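You operate a simulated robot arm through the tools that you are given. There is no shell and no other tool. Be economical: measure what you need, move in short steps, check, and stop when the job is done.

Carry out the task below with a simulated two-armed robot. There is one attempt and no reset: what you move stays moved.

## Task
Put the red pouch on the low shelf of the camera table. Put the square tin from the middle shelf of the grey drawer counter on the teal mat on the grey drawer counter. Put the tall copper ring on the top of the long bench away on the riser of the wash bench. Open the cabinet glass door, take the thick silver disc and put it on the top shelf of the dry cabinet, then shut the door. Stack the box that says "audio" from the top of the long bench on top of the box that says "bulbs". Any order will do. Set down upright: red pouch.

Only the result counts: the job must be done as asked and must still hold three seconds after the hand-in. Knocking over, shifting, dropping, spilling or breaking anything else fails it.

## Robot
Two 7-joint arms with fingered hands on one trunk, on a base that drives. Base frame: it is fixed to the floor where the robot stands at the start and does not move with it; the origin is under the middle of the robot, x ahead of it, y to its left, z up; the surface under the hand at the start is at about z = 0.85. Lengths are in m, angles in degrees, forces in N, time in s.
The left shoulder is at the start at [0.06, 0.138, 0.747], the right one opposite. With the tool pointing down near the work surface each hand reaches from about 0.1 to 0.9 m from the robot's upright axis, wherever it stands, measured 20 degrees to its own side. Places, roughly: blue plastic box, upright green box, upright orang [-1, 2.5, 0.75]; cabinet glass door [0.4, 1.3, 0.7]; low shelf of the camera table [-1.3, 0, 0.3]; red pouch (10x10x11 cm) [0.5, -0.2, 0.9]; riser of the wash bench (56x14 cm) [0.62, -1.32, 0.9]; square tin [0.5, 0.25, 0.5]; tall copper ring (7x7x3 cm) [-0.6, 2.3, 0.8]; teal mat on the grey drawer counter (29x13 cm) [0.48, 0.5, 0.84]; thick silver disc (7x7x3 cm) [-0.8, 2.5, 0.8]; top shelf of the dry cabinet (38x22 cm) [0.68, 1.3, 1]. Payload 4 kg a hand.
The tool frame of a hand sits at the grasp point between the pads (the TCP): z along the fingers, y along the line on which they close. The tips reach 0.036 m beyond it. Largest opening 0.12 m; the body of the gripper starts 0.042 m behind the TCP. The gripper is a hand of 5 fingers: y runs from the thumb to the fingers, the wrist lies at [-0.015, -0.109, -0.2] in the tool frame.
Orientation is that of the tool frame in the base frame, as a unit quaternion [w, x, y, z]. With the fingers straight down and the wrist toward the robot, the tool's x, y and z point along [0, 1, 0], [1, 0, 0] and [0, 0, -1] of the base frame.

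## Interface
- The arms move only by the tool send_rows. It takes "left_moves", "right_moves" or both (then of equal length, played together; a hand with none holds still); each is a list of rows, each an object (a shift or turn left out is 0) with "offset": the shift along the tool's x, y, z in units of 500 mm (1.0 is 500 mm), a list of three; "delta_rot": the turn, a rotation vector about the tool's x, y, z in units of 45 degrees (1.0 is 45 degrees), a list of three. In form: [{"offset": [x, y, z], "delta_rot": [rx, ry, rz]}, ...]. A call has 1 to 20 rows; each row is the pose to reach, as a shift and turn from the pose commanded when the call began, along the tool's axes at that moment. A call with a number of a shift or a turn outside -1 to 1 is refused whole. Each row takes 0.2 s and may step no farther than 0.05 m and 8.6 degrees from the row before; otherwise, the whole call is refused. Where a pose cannot be reached the arm comes as near as it can. A force on the tool above 40 N (or 10 N above the force at the start of the call, whichever is more), or a blocked arm, ends the call early, and 0.2 s more pass. In this call time passes only in rows, and 0.2 s behind the last. It gives the time, the measured TCP pose, the force on the tool (base axes), the opening and the grip force at its end, in the units of the frame above (readings bear some noise), with the torque about the TCP (base axes, N m) and any sound that the robot's microphone picked up, and new pictures: "pictures" is both (left out), scene, wrist or none (wrist: the cameras of the hands that moved).
- Cameras (640 x 400 px; columns grow to the right, rows downward): "scene" is now at [0.0462, 0.0446, 1.3925]; the picture's right is [0.51, -0.86, 0.00], its down [-0.48, -0.28, -0.83] and it looks along [0.72, 0.42, -0.55] (base axes); focal length 214 px, centre (320, 200). "left" rides on the left gripper at [-0.069, -0.079, -0.131] in its tool frame; the picture's right is [-0.78, -0.29, 0.55], its down [0.55, -0.73, 0.40] and it looks along [0.29, 0.61, 0.74] (tool axes); focal length 222 px, centre (320, 200). "right" rides on the right gripper at [0.07, -0.079, -0.131] in its tool frame; the picture's right is [-0.78, 0.29, -0.55], its down [-0.55, -0.73, 0.40] and it looks along [-0.29, 0.61, 0.74] (tool axes); focal length 222 px, centre (320, 200). There is no depth. A picture from a camera that has moved, and an enlarged one, comes with that camera's place and axes in the base frame and with its lens.
- lift_body(by): slides the trunk up (or, below 0, down) by that many m; the arms and the scene camera ride with it, the base frame stays. It gives what a move gives, with no picture.
- steer(legs): drives the robot by 1 to 6 legs, each [ahead, left, turn to the left] in m, m and degrees, along the robot's own axes; the way and the turn of a leg run together, so that a leg with both is an arc; at most 1.5 m and 180 degrees a leg. The arms and the cameras ride along, it lands a little off, and it stops where it bumps. It gives what a move gives, and a new picture of the scene camera.
- finger_targets(index, middle, ring, little, thumb_bend, thumb_turn, hand): sets how far each is bent, from 0 (flat) to 1 (curled in); at 0.3 the hand is open as for a grip, at 0.7 the pads meet at the TCP. One left out holds its place. A second passes; each finger stops where it meets its share of the squeeze, and holds until it gets a number again. It is the only way to open and close the hand. It gives what a move gives, with no picture; readings hold the bend of each and the force on index, middle, ring, little, thumb and palm. thumb_turn goes from beside the hand (0) to across from the fingers (1), as for a grip.
- turn_head(pan, tilt): turns the head with the scene camera to pan (to the left, within 86 degrees either way) and tilt (down, from -29 to 69), counted from straight ahead of the robot. It gives what a move gives, and a new picture of the scene camera.
- enlarge(camera, box): a new picture of the part [left, top, right, bottom] of that camera's present view, enlarged. No time passes.
- finish_job(): hands the job in; it is judged then, once.

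Work in short steps. Places have to be worked out from the pictures, the camera data and where the tool is seen: move nearer, look again, correct. Check each grasp and each placing, and mend what went wrong. You have 186 turns and 260 pictures in all, those below and enlarged ones among them. Open the grippers and draw the arms clear of the work before you hand the job in, unless the task says otherwise.

The tools are called after "Emit:" as a command line: name --argument value ..., lists and objects as JSON in quotes. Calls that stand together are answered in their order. send_rows: Moves the arms, as the interface text tells. Its arguments: {"type":"object","properties":{"left_moves":{"type":"array","items":{"type":"object","properties":{"offset":{"type":"array","items":{"type":"number"}},"delta_rot":{"type":"array","items":{"type":"number"}}}}},"right_moves":{"type":"array","items":{"type":"object","properties":{"offset":{"type":"array","items":{"type":"number"}},"delta_rot":{"type":"array","items":{"type":"number"}}}}},"pictures":{"type":"string","enum":["both","scene","wrist","none"]}},"required":[]} The other tools are called the same way: lift_body (by) slides the trunk up or down; finger_targets (index, middle, ring, little, thumb_bend, thumb_turn, hand) moves the fingers one by one; steer (legs) drives the base; turn_head (pan, tilt) turns the head that bears the scene camera; enlarge (camera, box) takes an enlarged picture of a part of a camera's view; finish_job () hands the job in.

At the start:

```text
time: 0.0
left_ee_pos: [0.4301, 0.4936, 1.145]
left_tool_rot: [-0.001, 0.707, 0.707, 0.0]
left_wrist_force: [-0.5, 0.1, -0.1]
left_moment: [0.0, 0.01, 0.0]
left_grip_width: 0.1197
left_finger_force: 0.0
left_shape: jaw
left_bend: [0.3, 0.3, 0.3, 0.3, 0.3, 0.97]
left_finger forces: [0.1, 0.0, 0.0, 0.1, 0.1, 0.1]
right_ee_pos: [0.4866, 0.0317, 1.1629]
right_tool_rot: [0.0, 0.708, 0.707, -0.001]
right_wrist_force: [0.2, 0.1, -0.1]
right_moment: [0.01, -0.02, 0.0]
right_grip_width: 0.1195
right_finger_force: 0.1
right_shape: jaw
right_bend: [0.3, 0.3, 0.3, 0.3, 0.3, 0.97]
right_finger forces: [0.0, 0.0, 0.0, 0.0, 0.1, 0.0]
trunk travel left (down, up): [-0.325, 0.265]
robot x, y, heading: [0.002, 0.0006, 0.1]
head pan, tilt: [30.4, 33.6]
```

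scene: 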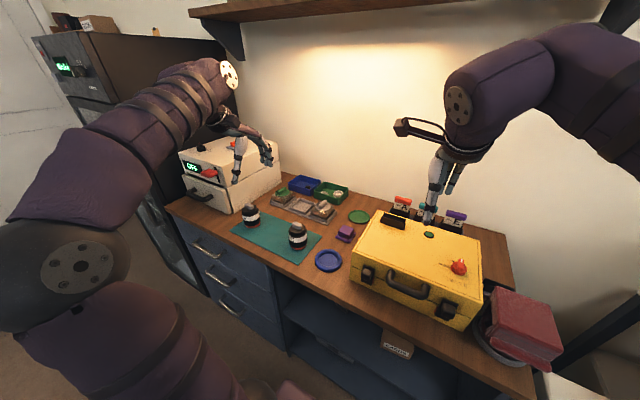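
right: 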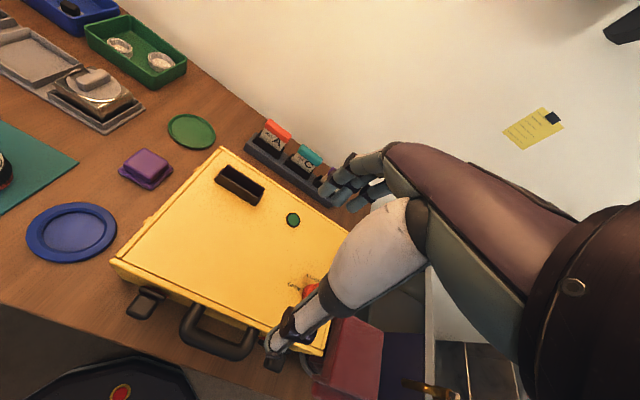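
left: 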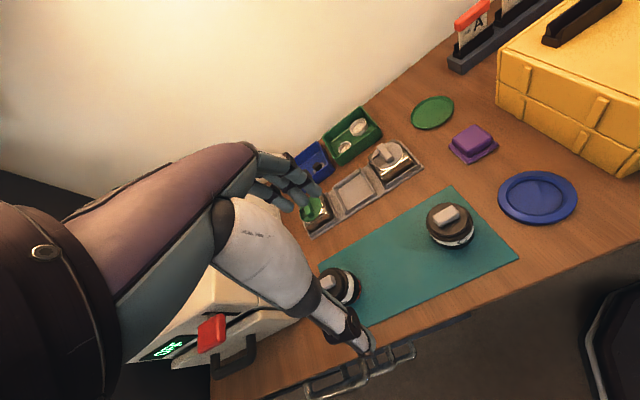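

I start by looking at the pouch on the right end of the counter.

Emit:
turn_head --pan -25 --tilt 45

```text
time: 1.2
left_ee_pos: [0.4305, 0.4934, 1.1458]
left_tool_rot: [0.0, 0.707, 0.707, 0.001]
left_wrist_force: [0.4, 0.5, -1.0]
left_moment: [0.03, 0.01, 0.03]
left_grip_width: 0.1197
left_finger_force: 0.1
left_shape: jaw
left_bend: [0.3, 0.3, 0.3, 0.3, 0.3, 0.97]
left_finger forces: [0.0, 0.0, 0.2, 0.0, 0.0, 0.0]
right_ee_pos: [0.4874, 0.0315, 1.1607]
right_tool_rot: [0.002, 0.707, 0.707, 0.0]
right_wrist_force: [-1.2, -0.4, 0.5]
right_moment: [-0.01, 0.0, 0.01]
right_grip_width: 0.1196
right_finger_force: 0.1
right_shape: jaw
right_bend: [0.3, 0.3, 0.3, 0.3, 0.3, 0.97]
right_finger forces: [0.0, 0.0, 0.0, 0.0, 0.0, 0.1]
trunk travel left (down, up): [-0.325, 0.265]
robot x, y, heading: [0.0017, 0.0012, -0.2]
head pan, tilt: [-25.0, 45.0]
camera scene: at [0.0433, -0.0347, 1.3755], right [-0.42, -0.91, 0.0], down [-0.64, 0.3, -0.71], along [0.64, -0.3, -0.71], focal length 214 px, centre (320, 200)
```

scene: 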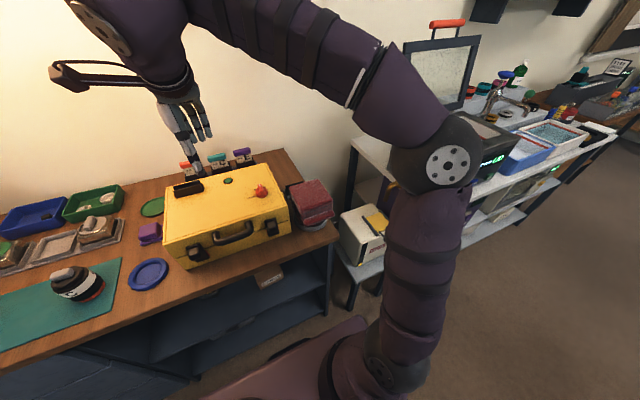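

Emit:
enlarge --camera "scene" --box '[220, 140, 380, 240]'

Emit:
enlarge --camera "scene" --box '[400, 20, 640, 220]'

```text
4.00 times, centred on (300, 190) of scene
camera zoom: at [0.0433, -0.0347, 1.3755], right [-0.42, -0.91, 0.0], down [-0.64, 0.3, -0.71], along [0.64, -0.3, -0.71], focal length 858 px, centre (400, 240)
```

zoom: 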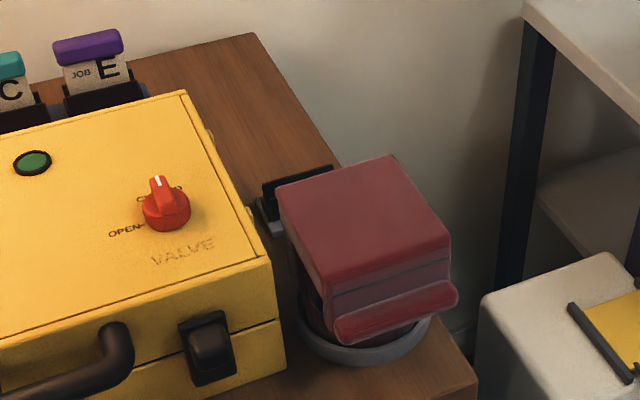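

```text
2.00 times, centred on (520, 120) of scene
camera zoom: at [0.0433, -0.0347, 1.3755], right [-0.42, -0.91, 0.0], down [-0.64, 0.3, -0.71], along [0.64, -0.3, -0.71], focal length 429 px, centre (-80, 360)
```

zoom: 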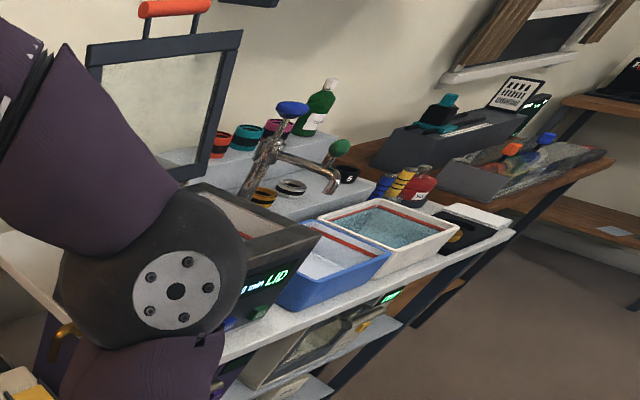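

The pouch seems centred near (0.44,-0.19), top ≈0.97. I move the right hand above it to look.

Emit:
send_rows --right_moves '[{"offset": [-0.09, -0.02, 0]}, {"offset": [-0.18, -0.04, 0]}, {"offset": [-0.27, -0.06, 0]}, {"offset": [-0.36, -0.08, 0]}, {"offset": [-0.44, -0.1, 0]}]' --pictures "both"

```text
time: 2.4
left_ee_pos: [0.4305, 0.4936, 1.1454]
left_tool_rot: [0.0, 0.708, 0.706, 0.0]
left_wrist_force: [0.0, -0.4, 0.4]
left_moment: [-0.01, -0.02, 0.0]
left_grip_width: 0.1194
left_finger_force: 0.1
left_shape: jaw
left_bend: [0.3, 0.3, 0.3, 0.3, 0.3, 0.97]
left_finger forces: [0.0, 0.1, 0.0, 0.0, 0.0, 0.0]
right_ee_pos: [0.4355, -0.187, 1.1624]
right_tool_rot: [0.0, 0.707, 0.707, 0.0]
right_wrist_force: [-0.5, -0.4, 0.3]
right_moment: [0.01, 0.01, 0.0]
right_grip_width: 0.1196
right_finger_force: 0.0
right_shape: jaw
right_bend: [0.3, 0.3, 0.3, 0.3, 0.3, 0.97]
right_finger forces: [0.0, 0.1, 0.0, 0.1, 0.0, 0.0]
trunk travel left (down, up): [-0.325, 0.265]
robot x, y, heading: [-0.0015, 0.0007, -0.1]
head pan, tilt: [-25.0, 45.0]
camera scene: at [0.043, -0.0352, 1.3755], right [-0.42, -0.91, 0.0], down [-0.64, 0.3, -0.71], along [0.64, -0.3, -0.71], focal length 214 px, centre (320, 200)
camera right: at [0.3558, -0.1173, 1.2921], right [0.29, -0.78, 0.55], down [-0.73, -0.55, -0.4], along [0.61, -0.29, -0.74], focal length 222 px, centre (320, 200)
```

scene: 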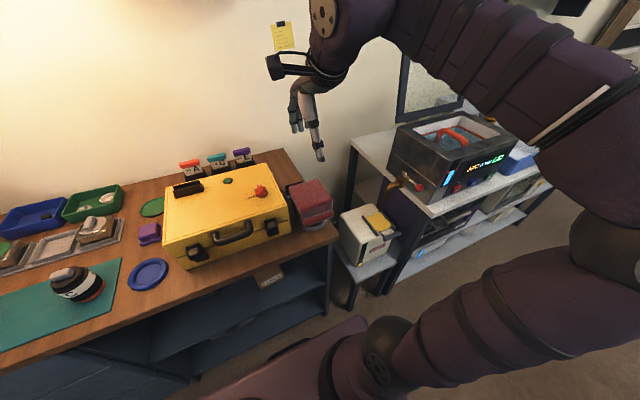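
right: 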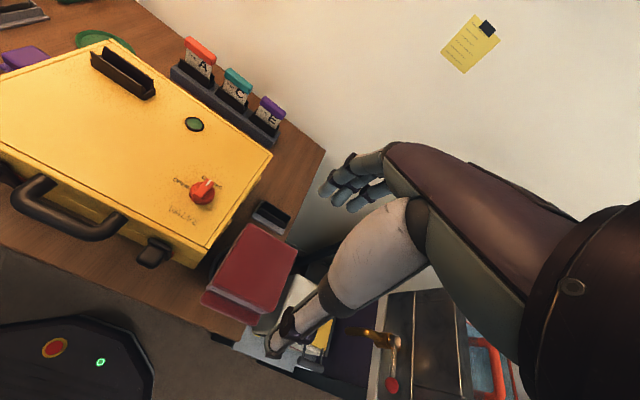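

Emit:
enlarge --camera "right" --box '[170, 180, 330, 350]'

Emit:
enlarge --camera "scene" --box '[240, 150, 360, 240]'

```text
2.35 times, centred on (250, 265) of right
camera zoom: at [0.3558, -0.1173, 1.2921], right [0.29, -0.78, 0.55], down [-0.73, -0.55, -0.4], along [0.61, -0.29, -0.74], focal length 523 px, centre (485, 47)
```

zoom: 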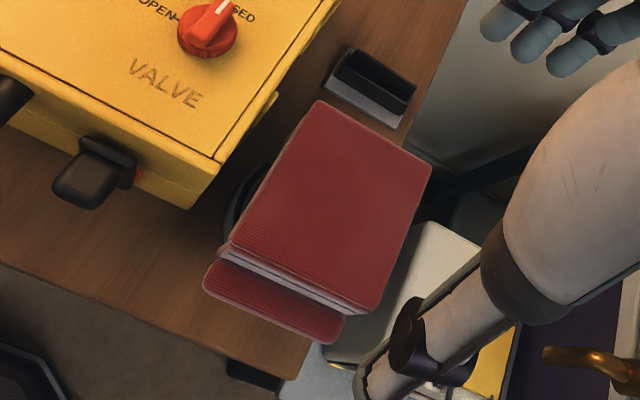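

```text
4.44 times, centred on (300, 195) of scene
camera zoom: at [0.043, -0.0352, 1.3755], right [-0.42, -0.91, 0.0], down [-0.64, 0.3, -0.71], along [0.64, -0.3, -0.71], focal length 953 px, centre (409, 222)
```

zoom: 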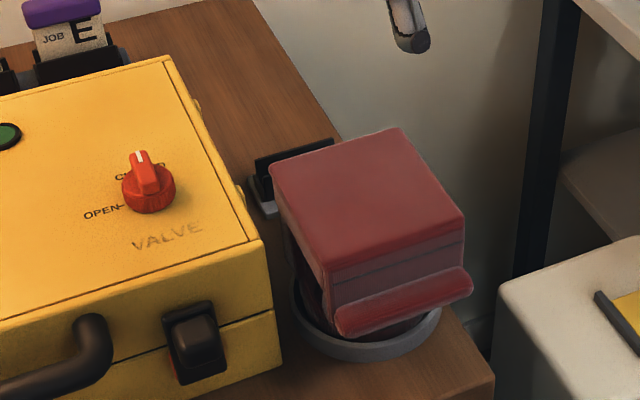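

Triangulated: pouch top centre (0.458,-0.199,0.952), sides along the base axes, with ~28 mm gap to the yellow case and a front roll. I will grip across y with the thumb in the gap, so I turn the hand +90° about its axis in two halves.

Emit:
send_rows --right_moves '[{"delta_rot": [0, 0, 0.17]}, {"delta_rot": [0, 0, 0.34]}, {"delta_rot": [0, 0, 0.51]}, {"delta_rot": [0, 0, 0.68]}, {"delta_rot": [0, 0, 0.85]}, {"delta_rot": [0, 0, 1.0]}]' --pictures "none"

Emit:
send_rows --right_moves '[{"delta_rot": [0, 0, 0.17]}, {"delta_rot": [0, 0, 0.34]}, {"delta_rot": [0, 0, 0.51]}, {"delta_rot": [0, 0, 0.68]}, {"delta_rot": [0, 0, 0.85]}, {"delta_rot": [0, 0, 1.0]}]' --pictures "both"

```text
time: 3.8
left_ee_pos: [0.4307, 0.4933, 1.1456]
left_tool_rot: [0.0, 0.707, 0.707, 0.0]
left_wrist_force: [-0.4, 0.2, 0.0]
left_moment: [-0.03, -0.04, -0.03]
left_grip_width: 0.1196
left_finger_force: 0.1
left_shape: jaw
left_bend: [0.3, 0.3, 0.3, 0.3, 0.3, 0.97]
left_finger forces: [0.0, 0.0, 0.0, 0.0, 0.0, 0.1]
right_ee_pos: [0.4372, -0.1872, 1.1623]
right_tool_rot: [0.001, 0.924, 0.381, 0.0]
right_wrist_force: [0.2, -0.6, -0.3]
right_moment: [-0.01, -0.03, -0.01]
right_grip_width: 0.1199
right_finger_force: 0.0
right_shape: jaw
right_bend: [0.3, 0.3, 0.3, 0.3, 0.3, 0.97]
right_finger forces: [0.0, 0.1, 0.0, 0.0, 0.0, 0.0]
trunk travel left (down, up): [-0.325, 0.265]
robot x, y, heading: [0.0012, -0.0006, -0.0]
head pan, tilt: [-25.0, 45.0]
```

```text
time: 5.2
left_ee_pos: [0.4303, 0.4955, 1.1443]
left_tool_rot: [0.001, 0.707, 0.707, -0.001]
left_wrist_force: [-0.4, 1.0, -1.0]
left_moment: [-0.07, 0.0, -0.02]
left_grip_width: 0.1197
left_finger_force: 0.0
left_shape: jaw
left_bend: [0.3, 0.3, 0.3, 0.3, 0.3, 0.97]
left_finger forces: [0.0, 0.0, 0.0, 0.0, 0.0, 0.0]
right_ee_pos: [0.435, -0.1762, 1.1623]
right_tool_rot: [0.001, 1.0, 0.012, 0.002]
right_wrist_force: [-0.4, -2.6, 0.9]
right_moment: [0.35, 0.0, 0.03]
right_grip_width: 0.1199
right_finger_force: 0.1
right_shape: jaw
right_bend: [0.3, 0.3, 0.3, 0.3, 0.3, 0.97]
right_finger forces: [0.0, 0.0, 0.0, 0.1, 0.0, 0.1]
right hand out of reach, approached as far as the arm can: row 5
trunk travel left (down, up): [-0.325, 0.265]
robot x, y, heading: [0.0013, -0.0006, 0.0]
head pan, tilt: [-25.0, 45.0]
camera scene: at [0.0422, -0.0319, 1.3756], right [-0.42, -0.91, 0.0], down [-0.64, 0.3, -0.71], along [0.64, -0.3, -0.71], focal length 214 px, centre (320, 200)
camera right: at [0.5027, -0.0947, 1.2936], right [-0.78, -0.31, 0.54], down [-0.56, 0.72, -0.4], along [-0.27, -0.62, -0.74], focal length 222 px, centre (320, 200)
```

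scene: 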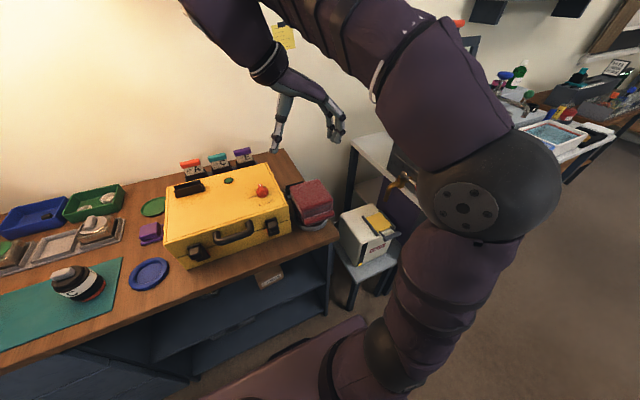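
right: 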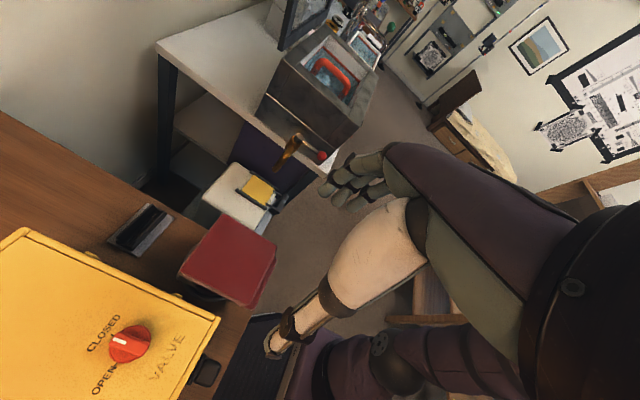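

The hand is at its reach limit there, so I shift the base slightly left/back and turn right to give the arm room.

Emit:
steer --legs '[[-0.05, 0.1, 0], [0, 0, -25]]'

```text
time: 7.7
left_ee_pos: [0.5506, 0.3656, 1.1447]
left_tool_rot: [0.0, 0.844, 0.536, 0.0]
left_wrist_force: [0.8, 0.9, 0.0]
left_moment: [0.01, 0.0, 0.01]
left_grip_width: 0.1196
left_finger_force: 0.1
left_shape: jaw
left_bend: [0.3, 0.3, 0.3, 0.3, 0.3, 0.97]
left_finger forces: [0.0, 0.0, 0.1, 0.1, 0.0, 0.0]
right_ee_pos: [0.2663, -0.2547, 1.161]
right_tool_rot: [0.001, 0.976, -0.217, 0.0]
right_wrist_force: [0.4, -0.4, -0.4]
right_moment: [0.0, -0.03, 0.05]
right_grip_width: 0.1196
right_finger_force: 0.1
right_shape: jaw
right_bend: [0.3, 0.3, 0.3, 0.3, 0.3, 0.97]
right_finger forces: [0.1, 0.0, 0.1, 0.1, 0.0, 0.1]
trunk travel left (down, up): [-0.325, 0.265]
robot x, y, heading: [-0.0519, 0.1016, -24.9]
head pan, tilt: [-25.0, 45.0]
camera scene: at [-0.0247, 0.0514, 1.3755], right [-0.77, -0.64, 0.0], down [-0.45, 0.54, -0.71], along [0.45, -0.54, -0.71], focal length 214 px, centre (320, 200)
```

scene: 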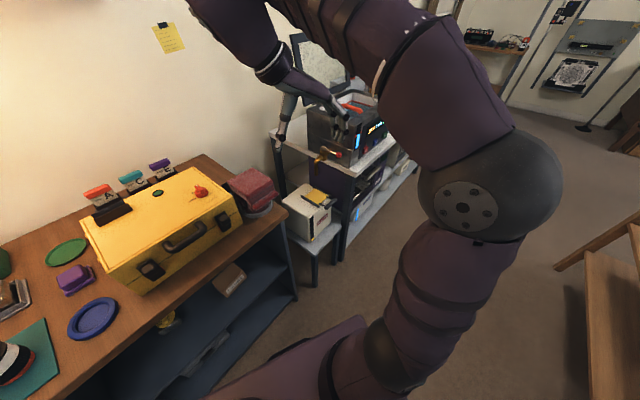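

Now I turn the hand back 25° so it lies along base axes and go above the pouch at z≈1.07.

Emit:
send_rows --right_moves '[{"offset": [0.06, -0.051, 0], "delta_rot": [0, 0, -0.11]}, {"offset": [0.12, -0.102, 0], "delta_rot": [0, 0, -0.22]}, {"offset": [0.18, -0.152, 0], "delta_rot": [0, 0, -0.33]}, {"offset": [0.24, -0.203, 0], "delta_rot": [0, 0, -0.44]}, {"offset": [0.298, -0.254, 0], "delta_rot": [0, 0, -0.557]}, {"offset": [0.298, -0.254, 0.09], "delta_rot": [0, 0, -0.557]}, {"offset": [0.298, -0.254, 0.16], "delta_rot": [0, 0, -0.557]}]' --pictures "both"

```text
time: 9.3
left_ee_pos: [0.5505, 0.3647, 1.1439]
left_tool_rot: [0.0, 0.844, 0.537, -0.001]
left_wrist_force: [-0.3, -0.6, 0.2]
left_moment: [0.02, -0.01, 0.0]
left_grip_width: 0.1197
left_finger_force: 0.1
left_shape: jaw
left_bend: [0.3, 0.3, 0.3, 0.3, 0.3, 0.97]
left_finger forces: [0.0, 0.1, 0.1, 0.0, 0.0, 0.1]
right_ee_pos: [0.4585, -0.1999, 1.0813]
right_tool_rot: [-0.001, 1.0, 0.0, 0.0]
right_wrist_force: [-0.1, -0.4, -1.0]
right_moment: [0.03, 0.0, -0.02]
right_grip_width: 0.12
right_finger_force: 0.2
right_shape: jaw
right_bend: [0.3, 0.3, 0.3, 0.3, 0.3, 0.97]
right_finger forces: [0.0, 0.0, 0.0, 0.0, 0.0, 0.1]
trunk travel left (down, up): [-0.325, 0.265]
robot x, y, heading: [-0.0474, 0.103, -25.0]
head pan, tilt: [-25.0, 45.0]
camera scene: at [-0.0245, 0.0513, 1.3755], right [-0.77, -0.64, 0.0], down [-0.45, 0.54, -0.71], along [0.45, -0.54, -0.71], focal length 214 px, centre (320, 200)
camera right: at [0.527, -0.1199, 1.212], right [-0.79, -0.29, 0.55], down [-0.55, 0.74, -0.4], along [-0.29, -0.61, -0.74], focal length 222 px, centre (320, 200)
```

scene: 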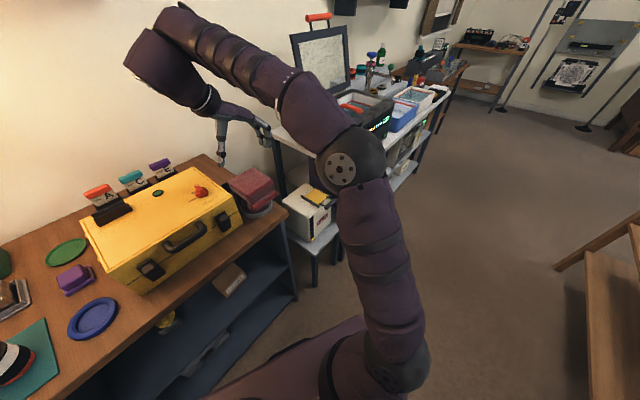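
right: 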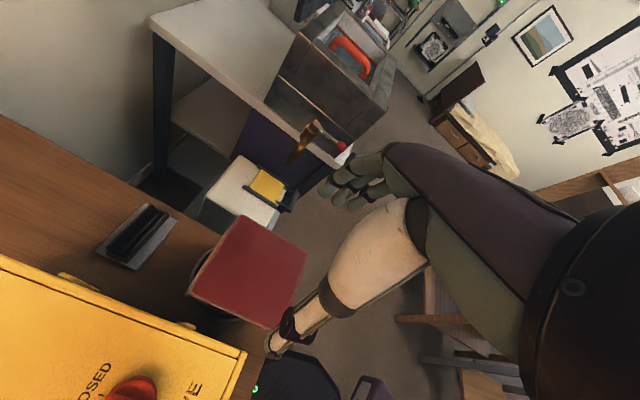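

Pouch centre refined to (0.463,-0.197), gap to case y -0.148…-0.122; the hand's y=-0.200 puts the thumb mid-gap. I lower to just above the pouch and check.

Emit:
send_rows --right_moves '[{"offset": [0, 0, 0.06]}, {"offset": [0, 0, 0.12]}, {"offset": [0, 0, 0.17]}]' --pictures "both"

Emit:
enlarge --camera "scene" --box '[180, 120, 300, 220]'

```text
time: 10.1
left_ee_pos: [0.5503, 0.3652, 1.1451]
left_tool_rot: [0.0, 0.844, 0.536, 0.001]
left_wrist_force: [1.0, -0.4, -0.5]
left_moment: [0.02, -0.01, 0.0]
left_grip_width: 0.1196
left_finger_force: 0.1
left_shape: jaw
left_bend: [0.3, 0.3, 0.3, 0.3, 0.3, 0.97]
left_finger forces: [0.0, 0.1, 0.1, 0.1, 0.0, 0.0]
right_ee_pos: [0.4554, -0.2034, 0.9956]
right_tool_rot: [0.0, 1.0, 0.0, 0.0]
right_wrist_force: [-0.6, -0.4, 0.3]
right_moment: [-0.02, -0.01, 0.03]
right_grip_width: 0.1199
right_finger_force: 0.1
right_shape: jaw
right_bend: [0.3, 0.3, 0.3, 0.3, 0.3, 0.97]
right_finger forces: [0.0, 0.0, 0.0, 0.0, 0.1, 0.1]
trunk travel left (down, up): [-0.325, 0.265]
robot x, y, heading: [-0.0501, 0.1012, -24.8]
head pan, tilt: [-25.0, 45.0]
camera scene: at [-0.0246, 0.0515, 1.3755], right [-0.77, -0.64, 0.0], down [-0.45, 0.54, -0.71], along [0.45, -0.54, -0.71], focal length 214 px, centre (320, 200)
camera right: at [0.5255, -0.1232, 1.1259], right [-0.79, -0.29, 0.55], down [-0.55, 0.74, -0.4], along [-0.29, -0.61, -0.74], focal length 222 px, centre (320, 200)
```

scene: 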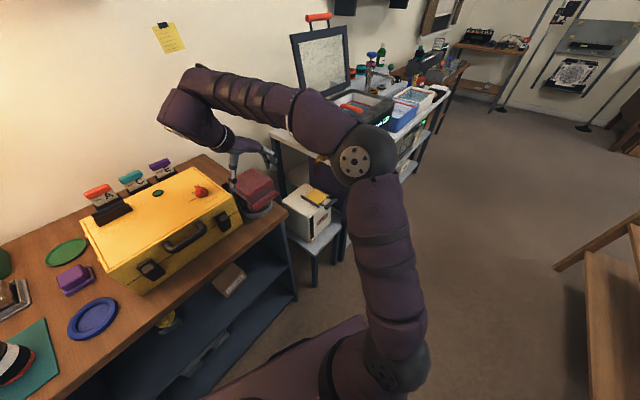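
right: 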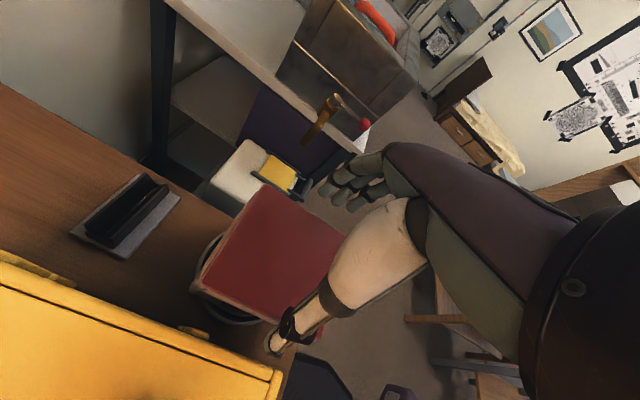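

```text
4.00 times, centred on (240, 170) of scene
camera zoom: at [-0.0246, 0.0515, 1.3755], right [-0.77, -0.64, 0.0], down [-0.45, 0.54, -0.71], along [0.45, -0.54, -0.71], focal length 858 px, centre (640, 320)
```

zoom: 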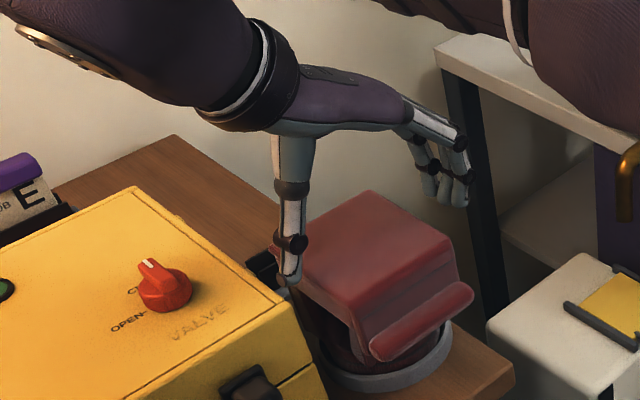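

Thumb lines up with the gap and fingers with the right side. Descend 70 mm.

Emit:
send_rows --right_moves '[{"offset": [0.012, 0, 0.035]}, {"offset": [0.012, 0, 0.07]}, {"offset": [0.012, 0, 0.105]}, {"offset": [0.012, 0, 0.14]}]' --pictures "none"

Emit:
enlarge --camera "scene" --box '[180, 120, 300, 220]'

```text
time: 11.1
left_ee_pos: [0.5493, 0.3676, 1.1461]
left_tool_rot: [0.001, 0.844, 0.537, 0.0]
left_wrist_force: [0.5, -0.6, 0.3]
left_moment: [0.03, -0.02, -0.02]
left_grip_width: 0.1198
left_finger_force: 0.0
left_shape: jaw
left_bend: [0.3, 0.3, 0.3, 0.3, 0.3, 0.97]
left_finger forces: [0.0, 0.0, 0.0, 0.0, 0.0, 0.0]
right_ee_pos: [0.4621, -0.2001, 0.9283]
right_tool_rot: [0.001, 1.0, -0.001, 0.003]
right_wrist_force: [1.2, 1.0, 17.6]
right_moment: [0.67, -0.1, -0.02]
right_grip_width: 0.1197
right_finger_force: 0.1
right_shape: jaw
right_bend: [0.3, 0.3, 0.3, 0.3, 0.3, 0.97]
right_finger forces: [0.1, 0.1, 0.0, 0.0, 23.5, 0.1]
trunk travel left (down, up): [-0.325, 0.265]
robot x, y, heading: [-0.049, 0.1009, -25.1]
head pan, tilt: [-25.0, 45.0]
```

```text
4.00 times, centred on (240, 170) of scene
camera zoom: at [-0.026, 0.0522, 1.376], right [-0.77, -0.64, 0.0], down [-0.45, 0.54, -0.71], along [0.45, -0.54, -0.71], focal length 858 px, centre (640, 320)
```

zoom: 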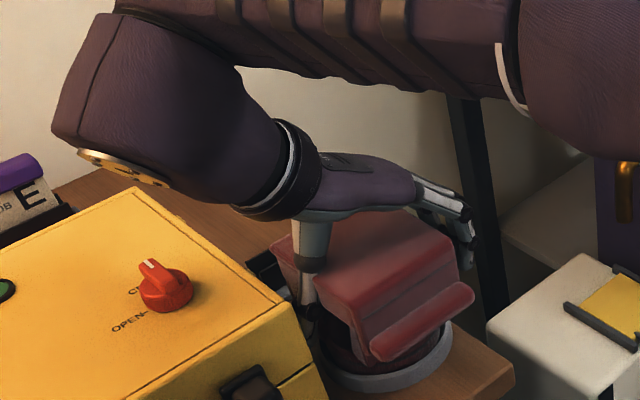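

The thumb met something (23 N). I raise 25 mm and look closely from the wrist camera.

Emit:
send_rows --right_moves '[{"offset": [0, 0, -0.025]}, {"offset": [0, 0, -0.05]}]' --pictures "none"

Emit:
enlarge --camera "right" --box '[180, 220, 380, 400]'

Emit:
enlarge --camera "scene" --box '[210, 150, 290, 220]'

```text
time: 11.7
left_ee_pos: [0.5507, 0.3656, 1.1458]
left_tool_rot: [0.001, 0.844, 0.537, 0.0]
left_wrist_force: [0.1, 0.0, 0.3]
left_moment: [0.0, 0.01, 0.02]
left_grip_width: 0.1197
left_finger_force: 0.0
left_shape: jaw
left_bend: [0.3, 0.3, 0.3, 0.3, 0.3, 0.97]
left_finger forces: [0.0, 0.0, 0.0, 0.1, 0.0, 0.1]
right_ee_pos: [0.4608, -0.2015, 0.95]
right_tool_rot: [0.001, 1.0, 0.0, -0.001]
right_wrist_force: [-0.1, 0.7, 0.6]
right_moment: [0.0, 0.0, 0.07]
right_grip_width: 0.1197
right_finger_force: 0.0
right_shape: jaw
right_bend: [0.3, 0.3, 0.3, 0.3, 0.3, 0.97]
right_finger forces: [0.0, 0.0, 0.0, 0.0, 0.0, 0.1]
trunk travel left (down, up): [-0.325, 0.265]
robot x, y, heading: [-0.048, 0.1017, -25.1]
head pan, tilt: [-25.0, 45.0]
```

```text
2.22 times, centred on (280, 310) of right
camera zoom: at [0.5305, -0.1226, 1.0808], right [-0.78, -0.29, 0.55], down [-0.55, 0.74, -0.4], along [-0.29, -0.61, -0.74], focal length 494 px, centre (409, -44)
```

zoom: 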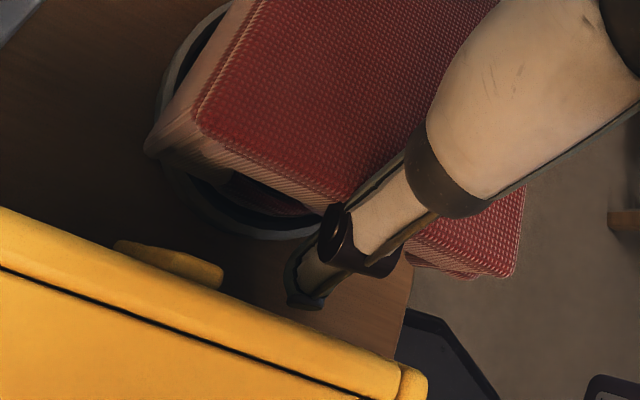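

```text
5.71 times, centred on (250, 185) of scene
camera zoom: at [-0.0246, 0.0515, 1.3754], right [-0.77, -0.64, 0.0], down [-0.45, 0.54, -0.71], along [0.45, -0.54, -0.71], focal length 1226 px, centre (720, 286)
```

zoom: 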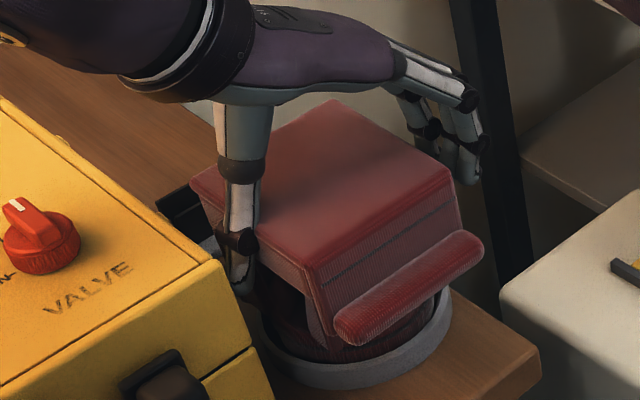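

The thumb was touching the dish rim around the pouch. I grip a bit higher: down 8 mm, then close.

Emit:
send_rows --right_moves '[{"offset": [0, 0, 0.018]}]' --pictures "none"

Emit:
finger_targets --hand "right" --index 0.55 --middle 0.55 --ring 0.55 --little 0.55 --thumb_bend 0.55

Emit:
enlarge --camera "scene" --box '[210, 150, 290, 220]'

```text
time: 12.1
left_ee_pos: [0.5508, 0.3649, 1.1462]
left_tool_rot: [0.0, 0.844, 0.537, 0.0]
left_wrist_force: [0.2, 0.1, 0.1]
left_moment: [0.01, 0.01, 0.02]
left_grip_width: 0.12
left_finger_force: 0.2
left_shape: jaw
left_bend: [0.3, 0.3, 0.3, 0.3, 0.3, 0.97]
left_finger forces: [0.1, 0.0, 0.0, 0.0, 0.0, 0.0]
right_ee_pos: [0.4608, -0.2028, 0.9418]
right_tool_rot: [0.0, 1.0, -0.001, 0.0]
right_wrist_force: [-0.4, 1.2, -0.6]
right_moment: [0.0, -0.01, 0.01]
right_grip_width: 0.12
right_finger_force: 0.0
right_shape: jaw
right_bend: [0.3, 0.3, 0.3, 0.3, 0.3, 0.97]
right_finger forces: [0.0, 0.0, 0.0, 0.0, 0.0, 0.0]
trunk travel left (down, up): [-0.325, 0.265]
robot x, y, heading: [-0.0509, 0.0989, -25.0]
head pan, tilt: [-25.0, 45.0]
```

```text
time: 13.1
left_ee_pos: [0.5506, 0.3648, 1.1455]
left_tool_rot: [0.0, 0.844, 0.536, 0.001]
left_wrist_force: [0.4, -0.2, 0.4]
left_moment: [-0.01, 0.01, 0.02]
left_grip_width: 0.1197
left_finger_force: 0.0
left_shape: jaw
left_bend: [0.3, 0.3, 0.3, 0.3, 0.3, 0.97]
left_finger forces: [0.0, 0.1, 0.0, 0.0, 0.0, 0.0]
right_ee_pos: [0.46, -0.2013, 0.9431]
right_tool_rot: [0.0, 1.0, 0.0, 0.0]
right_wrist_force: [-0.3, -1.8, 3.3]
right_moment: [-0.17, 0.06, 0.03]
right_grip_width: 0.0601
right_finger_force: 15.1
right_shape: fingers
right_bend: [0.52, 0.55, 0.52, 0.53, 0.52, 0.96]
right_finger forces: [5.9, 0.0, 3.4, 6.1, 15.1, 0.1]
trunk travel left (down, up): [-0.325, 0.265]
robot x, y, heading: [-0.0476, 0.1043, -25.2]
head pan, tilt: [-25.0, 45.0]
```

```text
5.71 times, centred on (250, 185) of scene
camera zoom: at [-0.0248, 0.0516, 1.3755], right [-0.77, -0.64, 0.0], down [-0.45, 0.54, -0.71], along [0.45, -0.54, -0.71], focal length 1226 px, centre (720, 286)
```

zoom: 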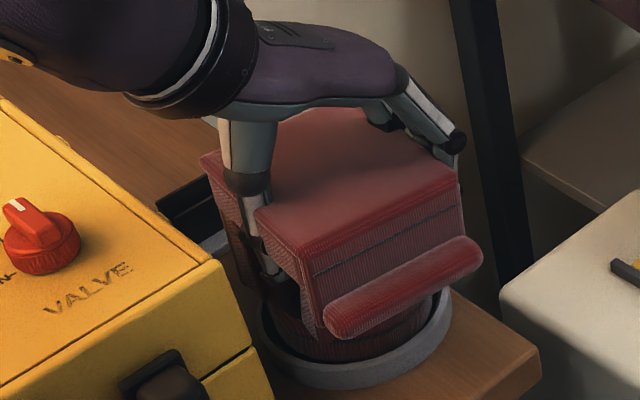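

Grip reads ~15 N. I firm the middle finger and lift 60 mm to test.

Emit:
finger_targets --hand "right" --index 0.6 --middle 0.6 --ring 0.6 --little 0.6 --thumb_bend 0.6

Emit:
send_rows --right_moves '[{"offset": [0, 0, -0.03]}, {"offset": [0, 0, -0.06]}, {"offset": [0, 0, -0.09]}, {"offset": [0, 0, -0.12]}]' --pictures "scene"

Emit:
enlarge --camera "scene" --box '[200, 120, 300, 220]'

```text
time: 14.1
left_ee_pos: [0.5503, 0.3652, 1.1448]
left_tool_rot: [-0.001, 0.844, 0.537, 0.0]
left_wrist_force: [0.4, -0.3, -0.2]
left_moment: [0.0, 0.01, 0.02]
left_grip_width: 0.1195
left_finger_force: 0.0
left_shape: jaw
left_bend: [0.3, 0.3, 0.3, 0.3, 0.3, 0.97]
left_finger forces: [0.0, 0.0, 0.0, 0.0, 0.0, 0.0]
right_ee_pos: [0.4609, -0.2023, 0.9424]
right_tool_rot: [0.001, 1.0, -0.002, 0.0]
right_wrist_force: [-2.0, -2.1, 3.8]
right_moment: [-0.45, 0.1, -0.01]
right_grip_width: 0.0565
right_finger_force: 25.5
right_shape: fingers
right_bend: [0.54, 0.6, 0.54, 0.56, 0.55, 0.95]
right_finger forces: [12.0, 0.0, 6.4, 8.5, 24.4, 0.0]
trunk travel left (down, up): [-0.325, 0.265]
robot x, y, heading: [-0.0482, 0.102, -25.2]
head pan, tilt: [-25.0, 45.0]
```

```text
time: 15.1
left_ee_pos: [0.5501, 0.3654, 1.1449]
left_tool_rot: [-0.001, 0.844, 0.537, -0.001]
left_wrist_force: [-0.1, -0.2, -0.8]
left_moment: [0.04, 0.01, -0.02]
left_grip_width: 0.1197
left_finger_force: 0.0
left_shape: jaw
left_bend: [0.3, 0.3, 0.3, 0.3, 0.3, 0.97]
left_finger forces: [0.1, 0.0, 0.1, 0.0, 0.1, 0.1]
right_ee_pos: [0.4593, -0.1993, 1.0035]
right_tool_rot: [0.0, 1.0, 0.0, 0.0]
right_wrist_force: [0.9, 0.1, -1.4]
right_moment: [-0.02, 0.01, -0.02]
right_grip_width: 0.0564
right_finger_force: 25.1
right_shape: fingers
right_bend: [0.54, 0.6, 0.55, 0.56, 0.55, 0.95]
right_finger forces: [11.7, 0.0, 5.6, 7.8, 24.9, 0.0]
trunk travel left (down, up): [-0.325, 0.265]
robot x, y, heading: [-0.0499, 0.1033, -25.0]
head pan, tilt: [-25.0, 45.0]
camera scene: at [-0.0247, 0.0516, 1.3755], right [-0.77, -0.64, 0.0], down [-0.45, 0.54, -0.71], along [0.45, -0.54, -0.71], focal length 214 px, centre (320, 200)
```

scene: 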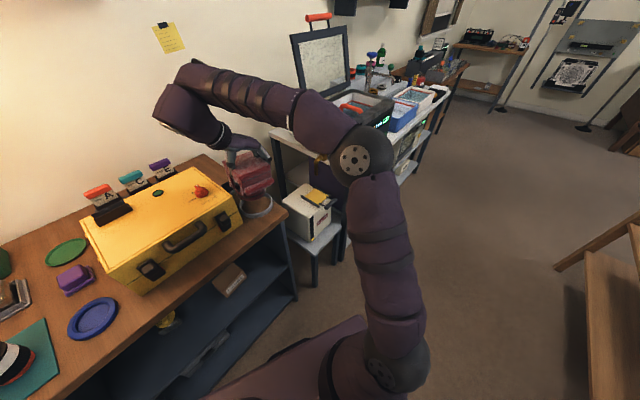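

```text
4.00 times, centred on (250, 170) of scene
camera zoom: at [-0.0247, 0.0516, 1.3755], right [-0.77, -0.64, 0.0], down [-0.45, 0.54, -0.71], along [0.45, -0.54, -0.71], focal length 858 px, centre (600, 320)
```

zoom: 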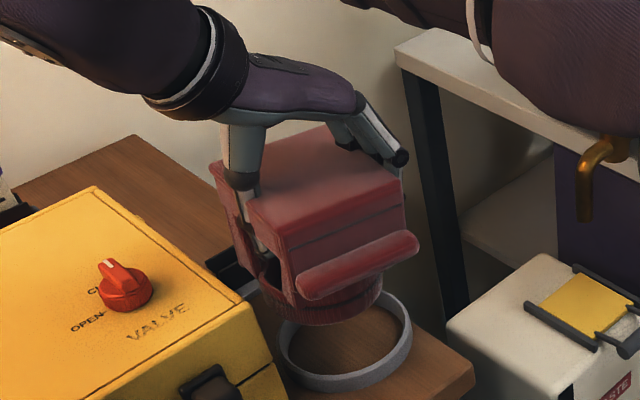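

Pouch lifted clean. I raise it further and back away, then look around to the right/behind.

Emit:
send_rows --right_moves '[{"offset": [0, 0, -0.07]}, {"offset": [0, 0, -0.14]}, {"offset": [0, 0, -0.2]}]' --pictures "none"

Emit:
steer --legs '[[-0.3, 0, 0]]'

Emit:
turn_head --pan -86 --tilt 30

```text
time: 15.9
left_ee_pos: [0.5503, 0.3659, 1.144]
left_tool_rot: [0.0, 0.844, 0.537, -0.001]
left_wrist_force: [-0.1, -0.3, -0.1]
left_moment: [0.03, 0.04, -0.02]
left_grip_width: 0.12
left_finger_force: 0.0
left_shape: jaw
left_bend: [0.3, 0.3, 0.3, 0.3, 0.3, 0.97]
left_finger forces: [0.0, 0.0, 0.0, 0.0, 0.1, 0.0]
right_ee_pos: [0.4612, -0.2006, 1.1044]
right_tool_rot: [0.0, 1.0, 0.0, -0.002]
right_wrist_force: [-0.3, -0.5, -0.4]
right_moment: [-0.01, 0.02, -0.02]
right_grip_width: 0.0566
right_finger_force: 25.0
right_shape: fingers
right_bend: [0.54, 0.6, 0.55, 0.56, 0.55, 0.95]
right_finger forces: [11.8, 0.1, 5.5, 7.9, 24.9, 0.0]
trunk travel left (down, up): [-0.325, 0.265]
robot x, y, heading: [-0.0477, 0.1019, -25.0]
head pan, tilt: [-25.0, 45.0]
```

```text
time: 17.9
left_ee_pos: [0.2854, 0.4886, 1.1448]
left_tool_rot: [-0.001, 0.845, 0.534, 0.001]
left_wrist_force: [-0.2, 0.1, 0.2]
left_moment: [0.02, -0.03, 0.02]
left_grip_width: 0.1197
left_finger_force: 0.0
left_shape: jaw
left_bend: [0.3, 0.3, 0.3, 0.3, 0.3, 0.97]
left_finger forces: [0.0, 0.0, 0.0, 0.1, 0.0, 0.0]
right_ee_pos: [0.1927, -0.0795, 1.1045]
right_tool_rot: [0.0, 1.0, -0.003, -0.001]
right_wrist_force: [0.1, 0.1, -0.3]
right_moment: [0.02, 0.01, -0.01]
right_grip_width: 0.0564
right_finger_force: 25.3
right_shape: fingers
right_bend: [0.54, 0.6, 0.55, 0.56, 0.55, 0.95]
right_finger forces: [11.8, 0.1, 5.4, 7.9, 24.9, 0.2]
trunk travel left (down, up): [-0.325, 0.265]
robot x, y, heading: [-0.3143, 0.2287, -25.5]
head pan, tilt: [-25.0, 45.0]
camera scene: at [-0.2919, 0.1774, 1.3755], right [-0.77, -0.64, 0.0], down [-0.45, 0.54, -0.71], along [0.45, -0.55, -0.71], focal length 214 px, centre (320, 200)
```

scene: 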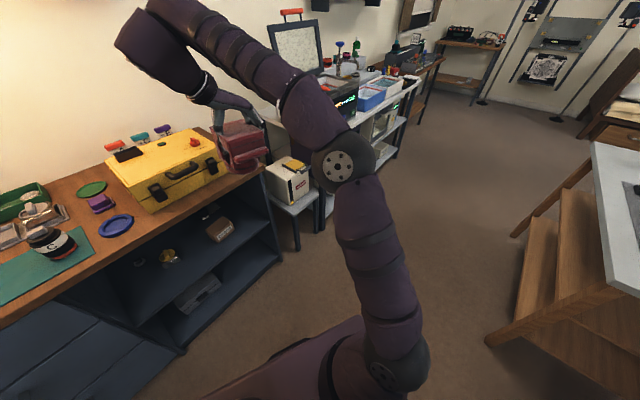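

```text
time: 19.3
left_ee_pos: [0.2861, 0.4879, 1.1447]
left_tool_rot: [0.0, 0.845, 0.535, 0.0]
left_wrist_force: [0.0, -0.4, 0.3]
left_moment: [0.01, -0.01, 0.01]
left_grip_width: 0.1199
left_finger_force: 0.2
left_shape: jaw
left_bend: [0.3, 0.3, 0.3, 0.3, 0.3, 0.97]
left_finger forces: [0.1, 0.1, 0.0, 0.0, 0.0, 0.1]
right_ee_pos: [0.1928, -0.0783, 1.1032]
right_tool_rot: [0.0, 1.0, -0.002, 0.0]
right_wrist_force: [0.8, -0.2, -1.4]
right_moment: [0.0, -0.01, 0.02]
right_grip_width: 0.0563
right_finger_force: 25.0
right_shape: fingers
right_bend: [0.54, 0.6, 0.55, 0.56, 0.55, 0.95]
right_finger forces: [11.8, 0.1, 5.5, 7.9, 24.9, 0.0]
trunk travel left (down, up): [-0.325, 0.265]
robot x, y, heading: [-0.3188, 0.2256, -25.2]
head pan, tilt: [-85.9, 30.0]
camera scene: at [-0.376, 0.1556, 1.3981], right [-0.93, 0.36, 0.0], down [0.18, 0.47, -0.87], along [-0.31, -0.81, -0.5], focal length 214 px, centre (320, 200)
```

scene: 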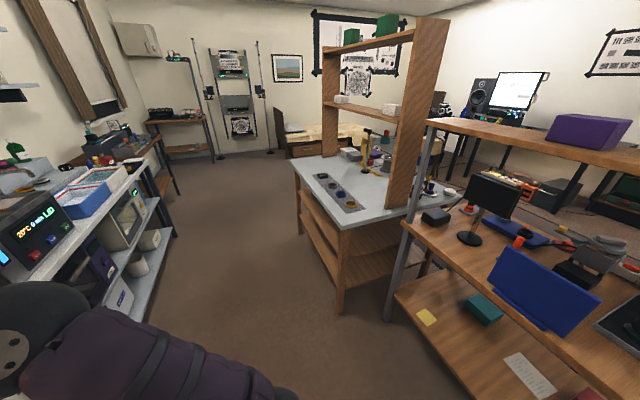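

The camera table with its low shelf is behind (post near (-1.09,-0.39)). I move a little ahead and turn to face it.

Emit:
steer --legs '[[0.05, 0, 0], [0, 0, -155]]'

Emit:
turn_head --pan 0 --tilt 40

```text
time: 26.5
left_ee_pos: [-0.6998, -0.2879, 1.1445]
left_tool_rot: [-0.001, 0.708, -0.706, 0.0]
left_wrist_force: [-0.5, 0.1, 0.3]
left_moment: [0.02, 0.0, -0.02]
left_grip_width: 0.1195
left_finger_force: 0.0
left_shape: jaw
left_bend: [0.3, 0.3, 0.3, 0.3, 0.3, 0.97]
left_finger forces: [0.0, 0.0, 0.0, 0.0, 0.0, 0.0]
right_ee_pos: [-0.8624, 0.2628, 1.1048]
right_tool_rot: [0.0, -0.219, 0.976, 0.0]
right_wrist_force: [0.1, -0.4, -0.6]
right_moment: [0.04, 0.01, 0.01]
right_grip_width: 0.0559
right_finger_force: 23.7
right_shape: fingers
right_bend: [0.54, 0.6, 0.56, 0.56, 0.55, 0.95]
right_finger forces: [11.3, 0.0, 4.7, 7.8, 23.5, 0.0]
trunk travel left (down, up): [-0.325, 0.265]
robot x, y, heading: [-0.2725, 0.2084, -179.8]
head pan, tilt: [-85.9, 30.0]
camera scene: at [-0.2485, 0.296, 1.3981], right [1.0, 0.07, 0.0], down [0.04, -0.5, -0.87], along [-0.06, 0.86, -0.5], focal length 214 px, centre (320, 200)
```

scene: 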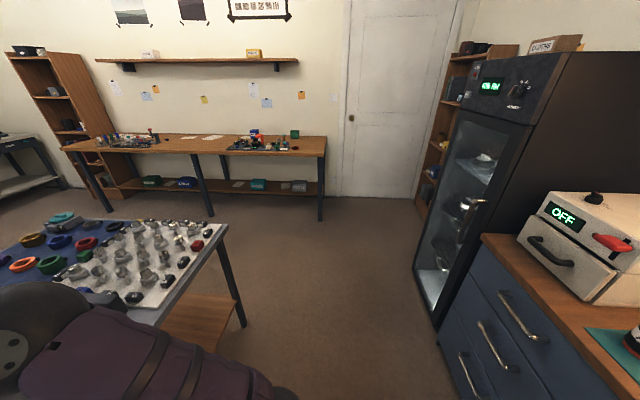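

```text
time: 28.1
left_ee_pos: [-0.7005, -0.2882, 1.1453]
left_tool_rot: [0.0, 0.708, -0.706, 0.0]
left_wrist_force: [0.0, -0.2, 0.0]
left_moment: [-0.01, 0.0, 0.01]
left_grip_width: 0.1196
left_finger_force: 0.1
left_shape: jaw
left_bend: [0.3, 0.3, 0.3, 0.3, 0.3, 0.97]
left_finger forces: [0.0, 0.0, 0.0, 0.0, 0.0, 0.1]
right_ee_pos: [-0.8614, 0.2635, 1.1046]
right_tool_rot: [0.0, -0.218, 0.976, 0.0]
right_wrist_force: [0.6, -0.2, -0.5]
right_moment: [0.05, 0.01, 0.01]
right_grip_width: 0.0558
right_finger_force: 23.7
right_shape: fingers
right_bend: [0.54, 0.6, 0.56, 0.56, 0.55, 0.95]
right_finger forces: [11.3, 0.0, 4.7, 7.7, 23.5, 0.0]
trunk travel left (down, up): [-0.325, 0.265]
robot x, y, heading: [-0.2712, 0.207, -179.8]
head pan, tilt: [0.0, 40.0]
camera scene: at [-0.3268, 0.2056, 1.3827], right [0.0, 1.0, 0.0], down [0.64, 0.0, -0.77], along [-0.77, 0.0, -0.64], focal length 214 px, centre (320, 200)
```

scene: 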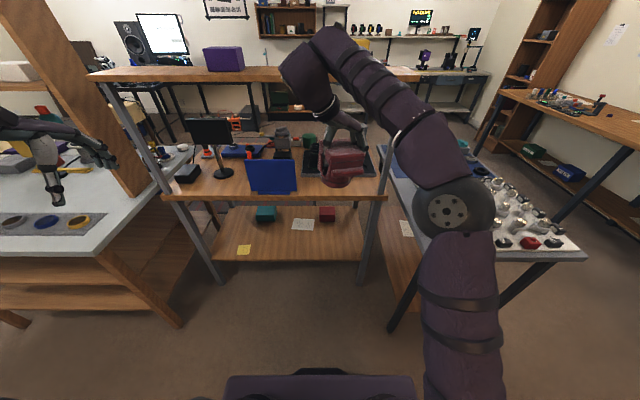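

Shelf plane is about z≈0.255, front edge x≈-1.09, free space around (-1.2, 0.25). I rotate the right hand toward wrist-to-robot, pull it in, and tuck the left hand.

Emit:
send_rows --right_moves '[{"offset": [-0.036, -0.007, 0], "delta_rot": [0, 0, -0.125]}, {"offset": [-0.072, -0.014, 0], "delta_rot": [0, 0, -0.25]}, {"offset": [-0.107, -0.02, 0], "delta_rot": [0, 0, -0.375]}, {"offset": [-0.143, -0.027, 0], "delta_rot": [0, 0, -0.5]}, {"offset": [-0.179, -0.034, 0], "delta_rot": [0, 0, -0.625]}, {"offset": [-0.215, -0.04, 0], "delta_rot": [0, 0, -0.75]}, {"offset": [-0.25, -0.047, 0], "delta_rot": [0, 0, -0.875]}, {"offset": [-0.286, -0.054, 0], "delta_rot": [0, 0, -1.0]}]' --left_moves '[{"offset": [-0.08, -0.037, 0]}, {"offset": [-0.16, -0.075, 0]}, {"offset": [-0.24, -0.112, 0]}, {"offset": [-0.32, -0.15, 0]}, {"offset": [-0.4, -0.187, 0]}, {"offset": [-0.48, -0.225, 0]}, {"offset": [-0.56, -0.262, 0]}, {"offset": [-0.64, -0.3, 0]}]' --pictures "none"

Emit:
send_rows --right_moves '[{"delta_rot": [0, 0, -0.15]}, {"delta_rot": [0, 0, -0.3]}, {"delta_rot": [0, 0, -0.44]}]' --pictures "scene"

```text
time: 29.9
left_ee_pos: [-0.5487, 0.0321, 1.1454]
left_tool_rot: [0.001, 0.708, -0.706, 0.0]
left_wrist_force: [-0.3, -0.3, -0.4]
left_moment: [0.02, 0.03, -0.01]
left_grip_width: 0.1198
left_finger_force: 0.0
left_shape: jaw
left_bend: [0.3, 0.3, 0.3, 0.3, 0.3, 0.97]
left_finger forces: [0.1, 0.1, 0.1, 0.1, 0.0, 0.0]
right_ee_pos: [-0.7201, 0.3004, 1.1057]
right_tool_rot: [0.0, -0.576, 0.818, 0.0]
right_wrist_force: [0.3, -0.2, -0.2]
right_moment: [0.02, -0.04, 0.02]
right_grip_width: 0.0558
right_finger_force: 23.9
right_shape: fingers
right_bend: [0.54, 0.6, 0.56, 0.56, 0.55, 0.95]
right_finger forces: [11.4, 0.0, 4.7, 7.6, 23.5, 0.1]
trunk travel left (down, up): [-0.325, 0.265]
robot x, y, heading: [-0.2731, 0.2073, -179.8]
head pan, tilt: [0.0, 40.0]
```

```text
time: 30.7
left_ee_pos: [-0.5504, 0.0307, 1.1463]
left_tool_rot: [0.0, 0.708, -0.706, 0.0]
left_wrist_force: [0.2, -1.3, 0.5]
left_moment: [0.03, -0.02, 0.01]
left_grip_width: 0.1196
left_finger_force: 0.1
left_shape: jaw
left_bend: [0.3, 0.3, 0.3, 0.3, 0.3, 0.97]
left_finger forces: [0.1, 0.1, 0.0, 0.0, 0.0, 0.1]
right_ee_pos: [-0.7219, 0.2987, 1.1055]
right_tool_rot: [0.0, 0.708, -0.706, -0.001]
right_wrist_force: [0.3, -0.4, 0.2]
right_moment: [-0.01, 0.01, 0.02]
right_grip_width: 0.056
right_finger_force: 23.6
right_shape: fingers
right_bend: [0.54, 0.6, 0.56, 0.56, 0.55, 0.95]
right_finger forces: [11.5, 0.0, 4.6, 7.6, 23.3, 0.0]
trunk travel left (down, up): [-0.325, 0.265]
robot x, y, heading: [-0.268, 0.2019, -179.9]
head pan, tilt: [0.0, 40.0]
camera scene: at [-0.3268, 0.2056, 1.3827], right [0.0, 1.0, 0.0], down [0.64, 0.0, -0.77], along [-0.77, 0.0, -0.64], focal length 214 px, centre (320, 200)
```

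scene: 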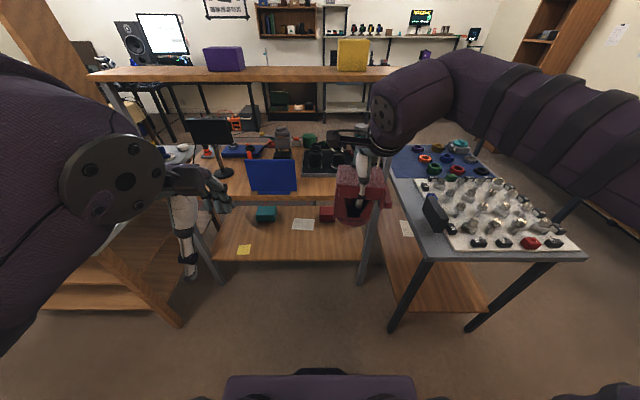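

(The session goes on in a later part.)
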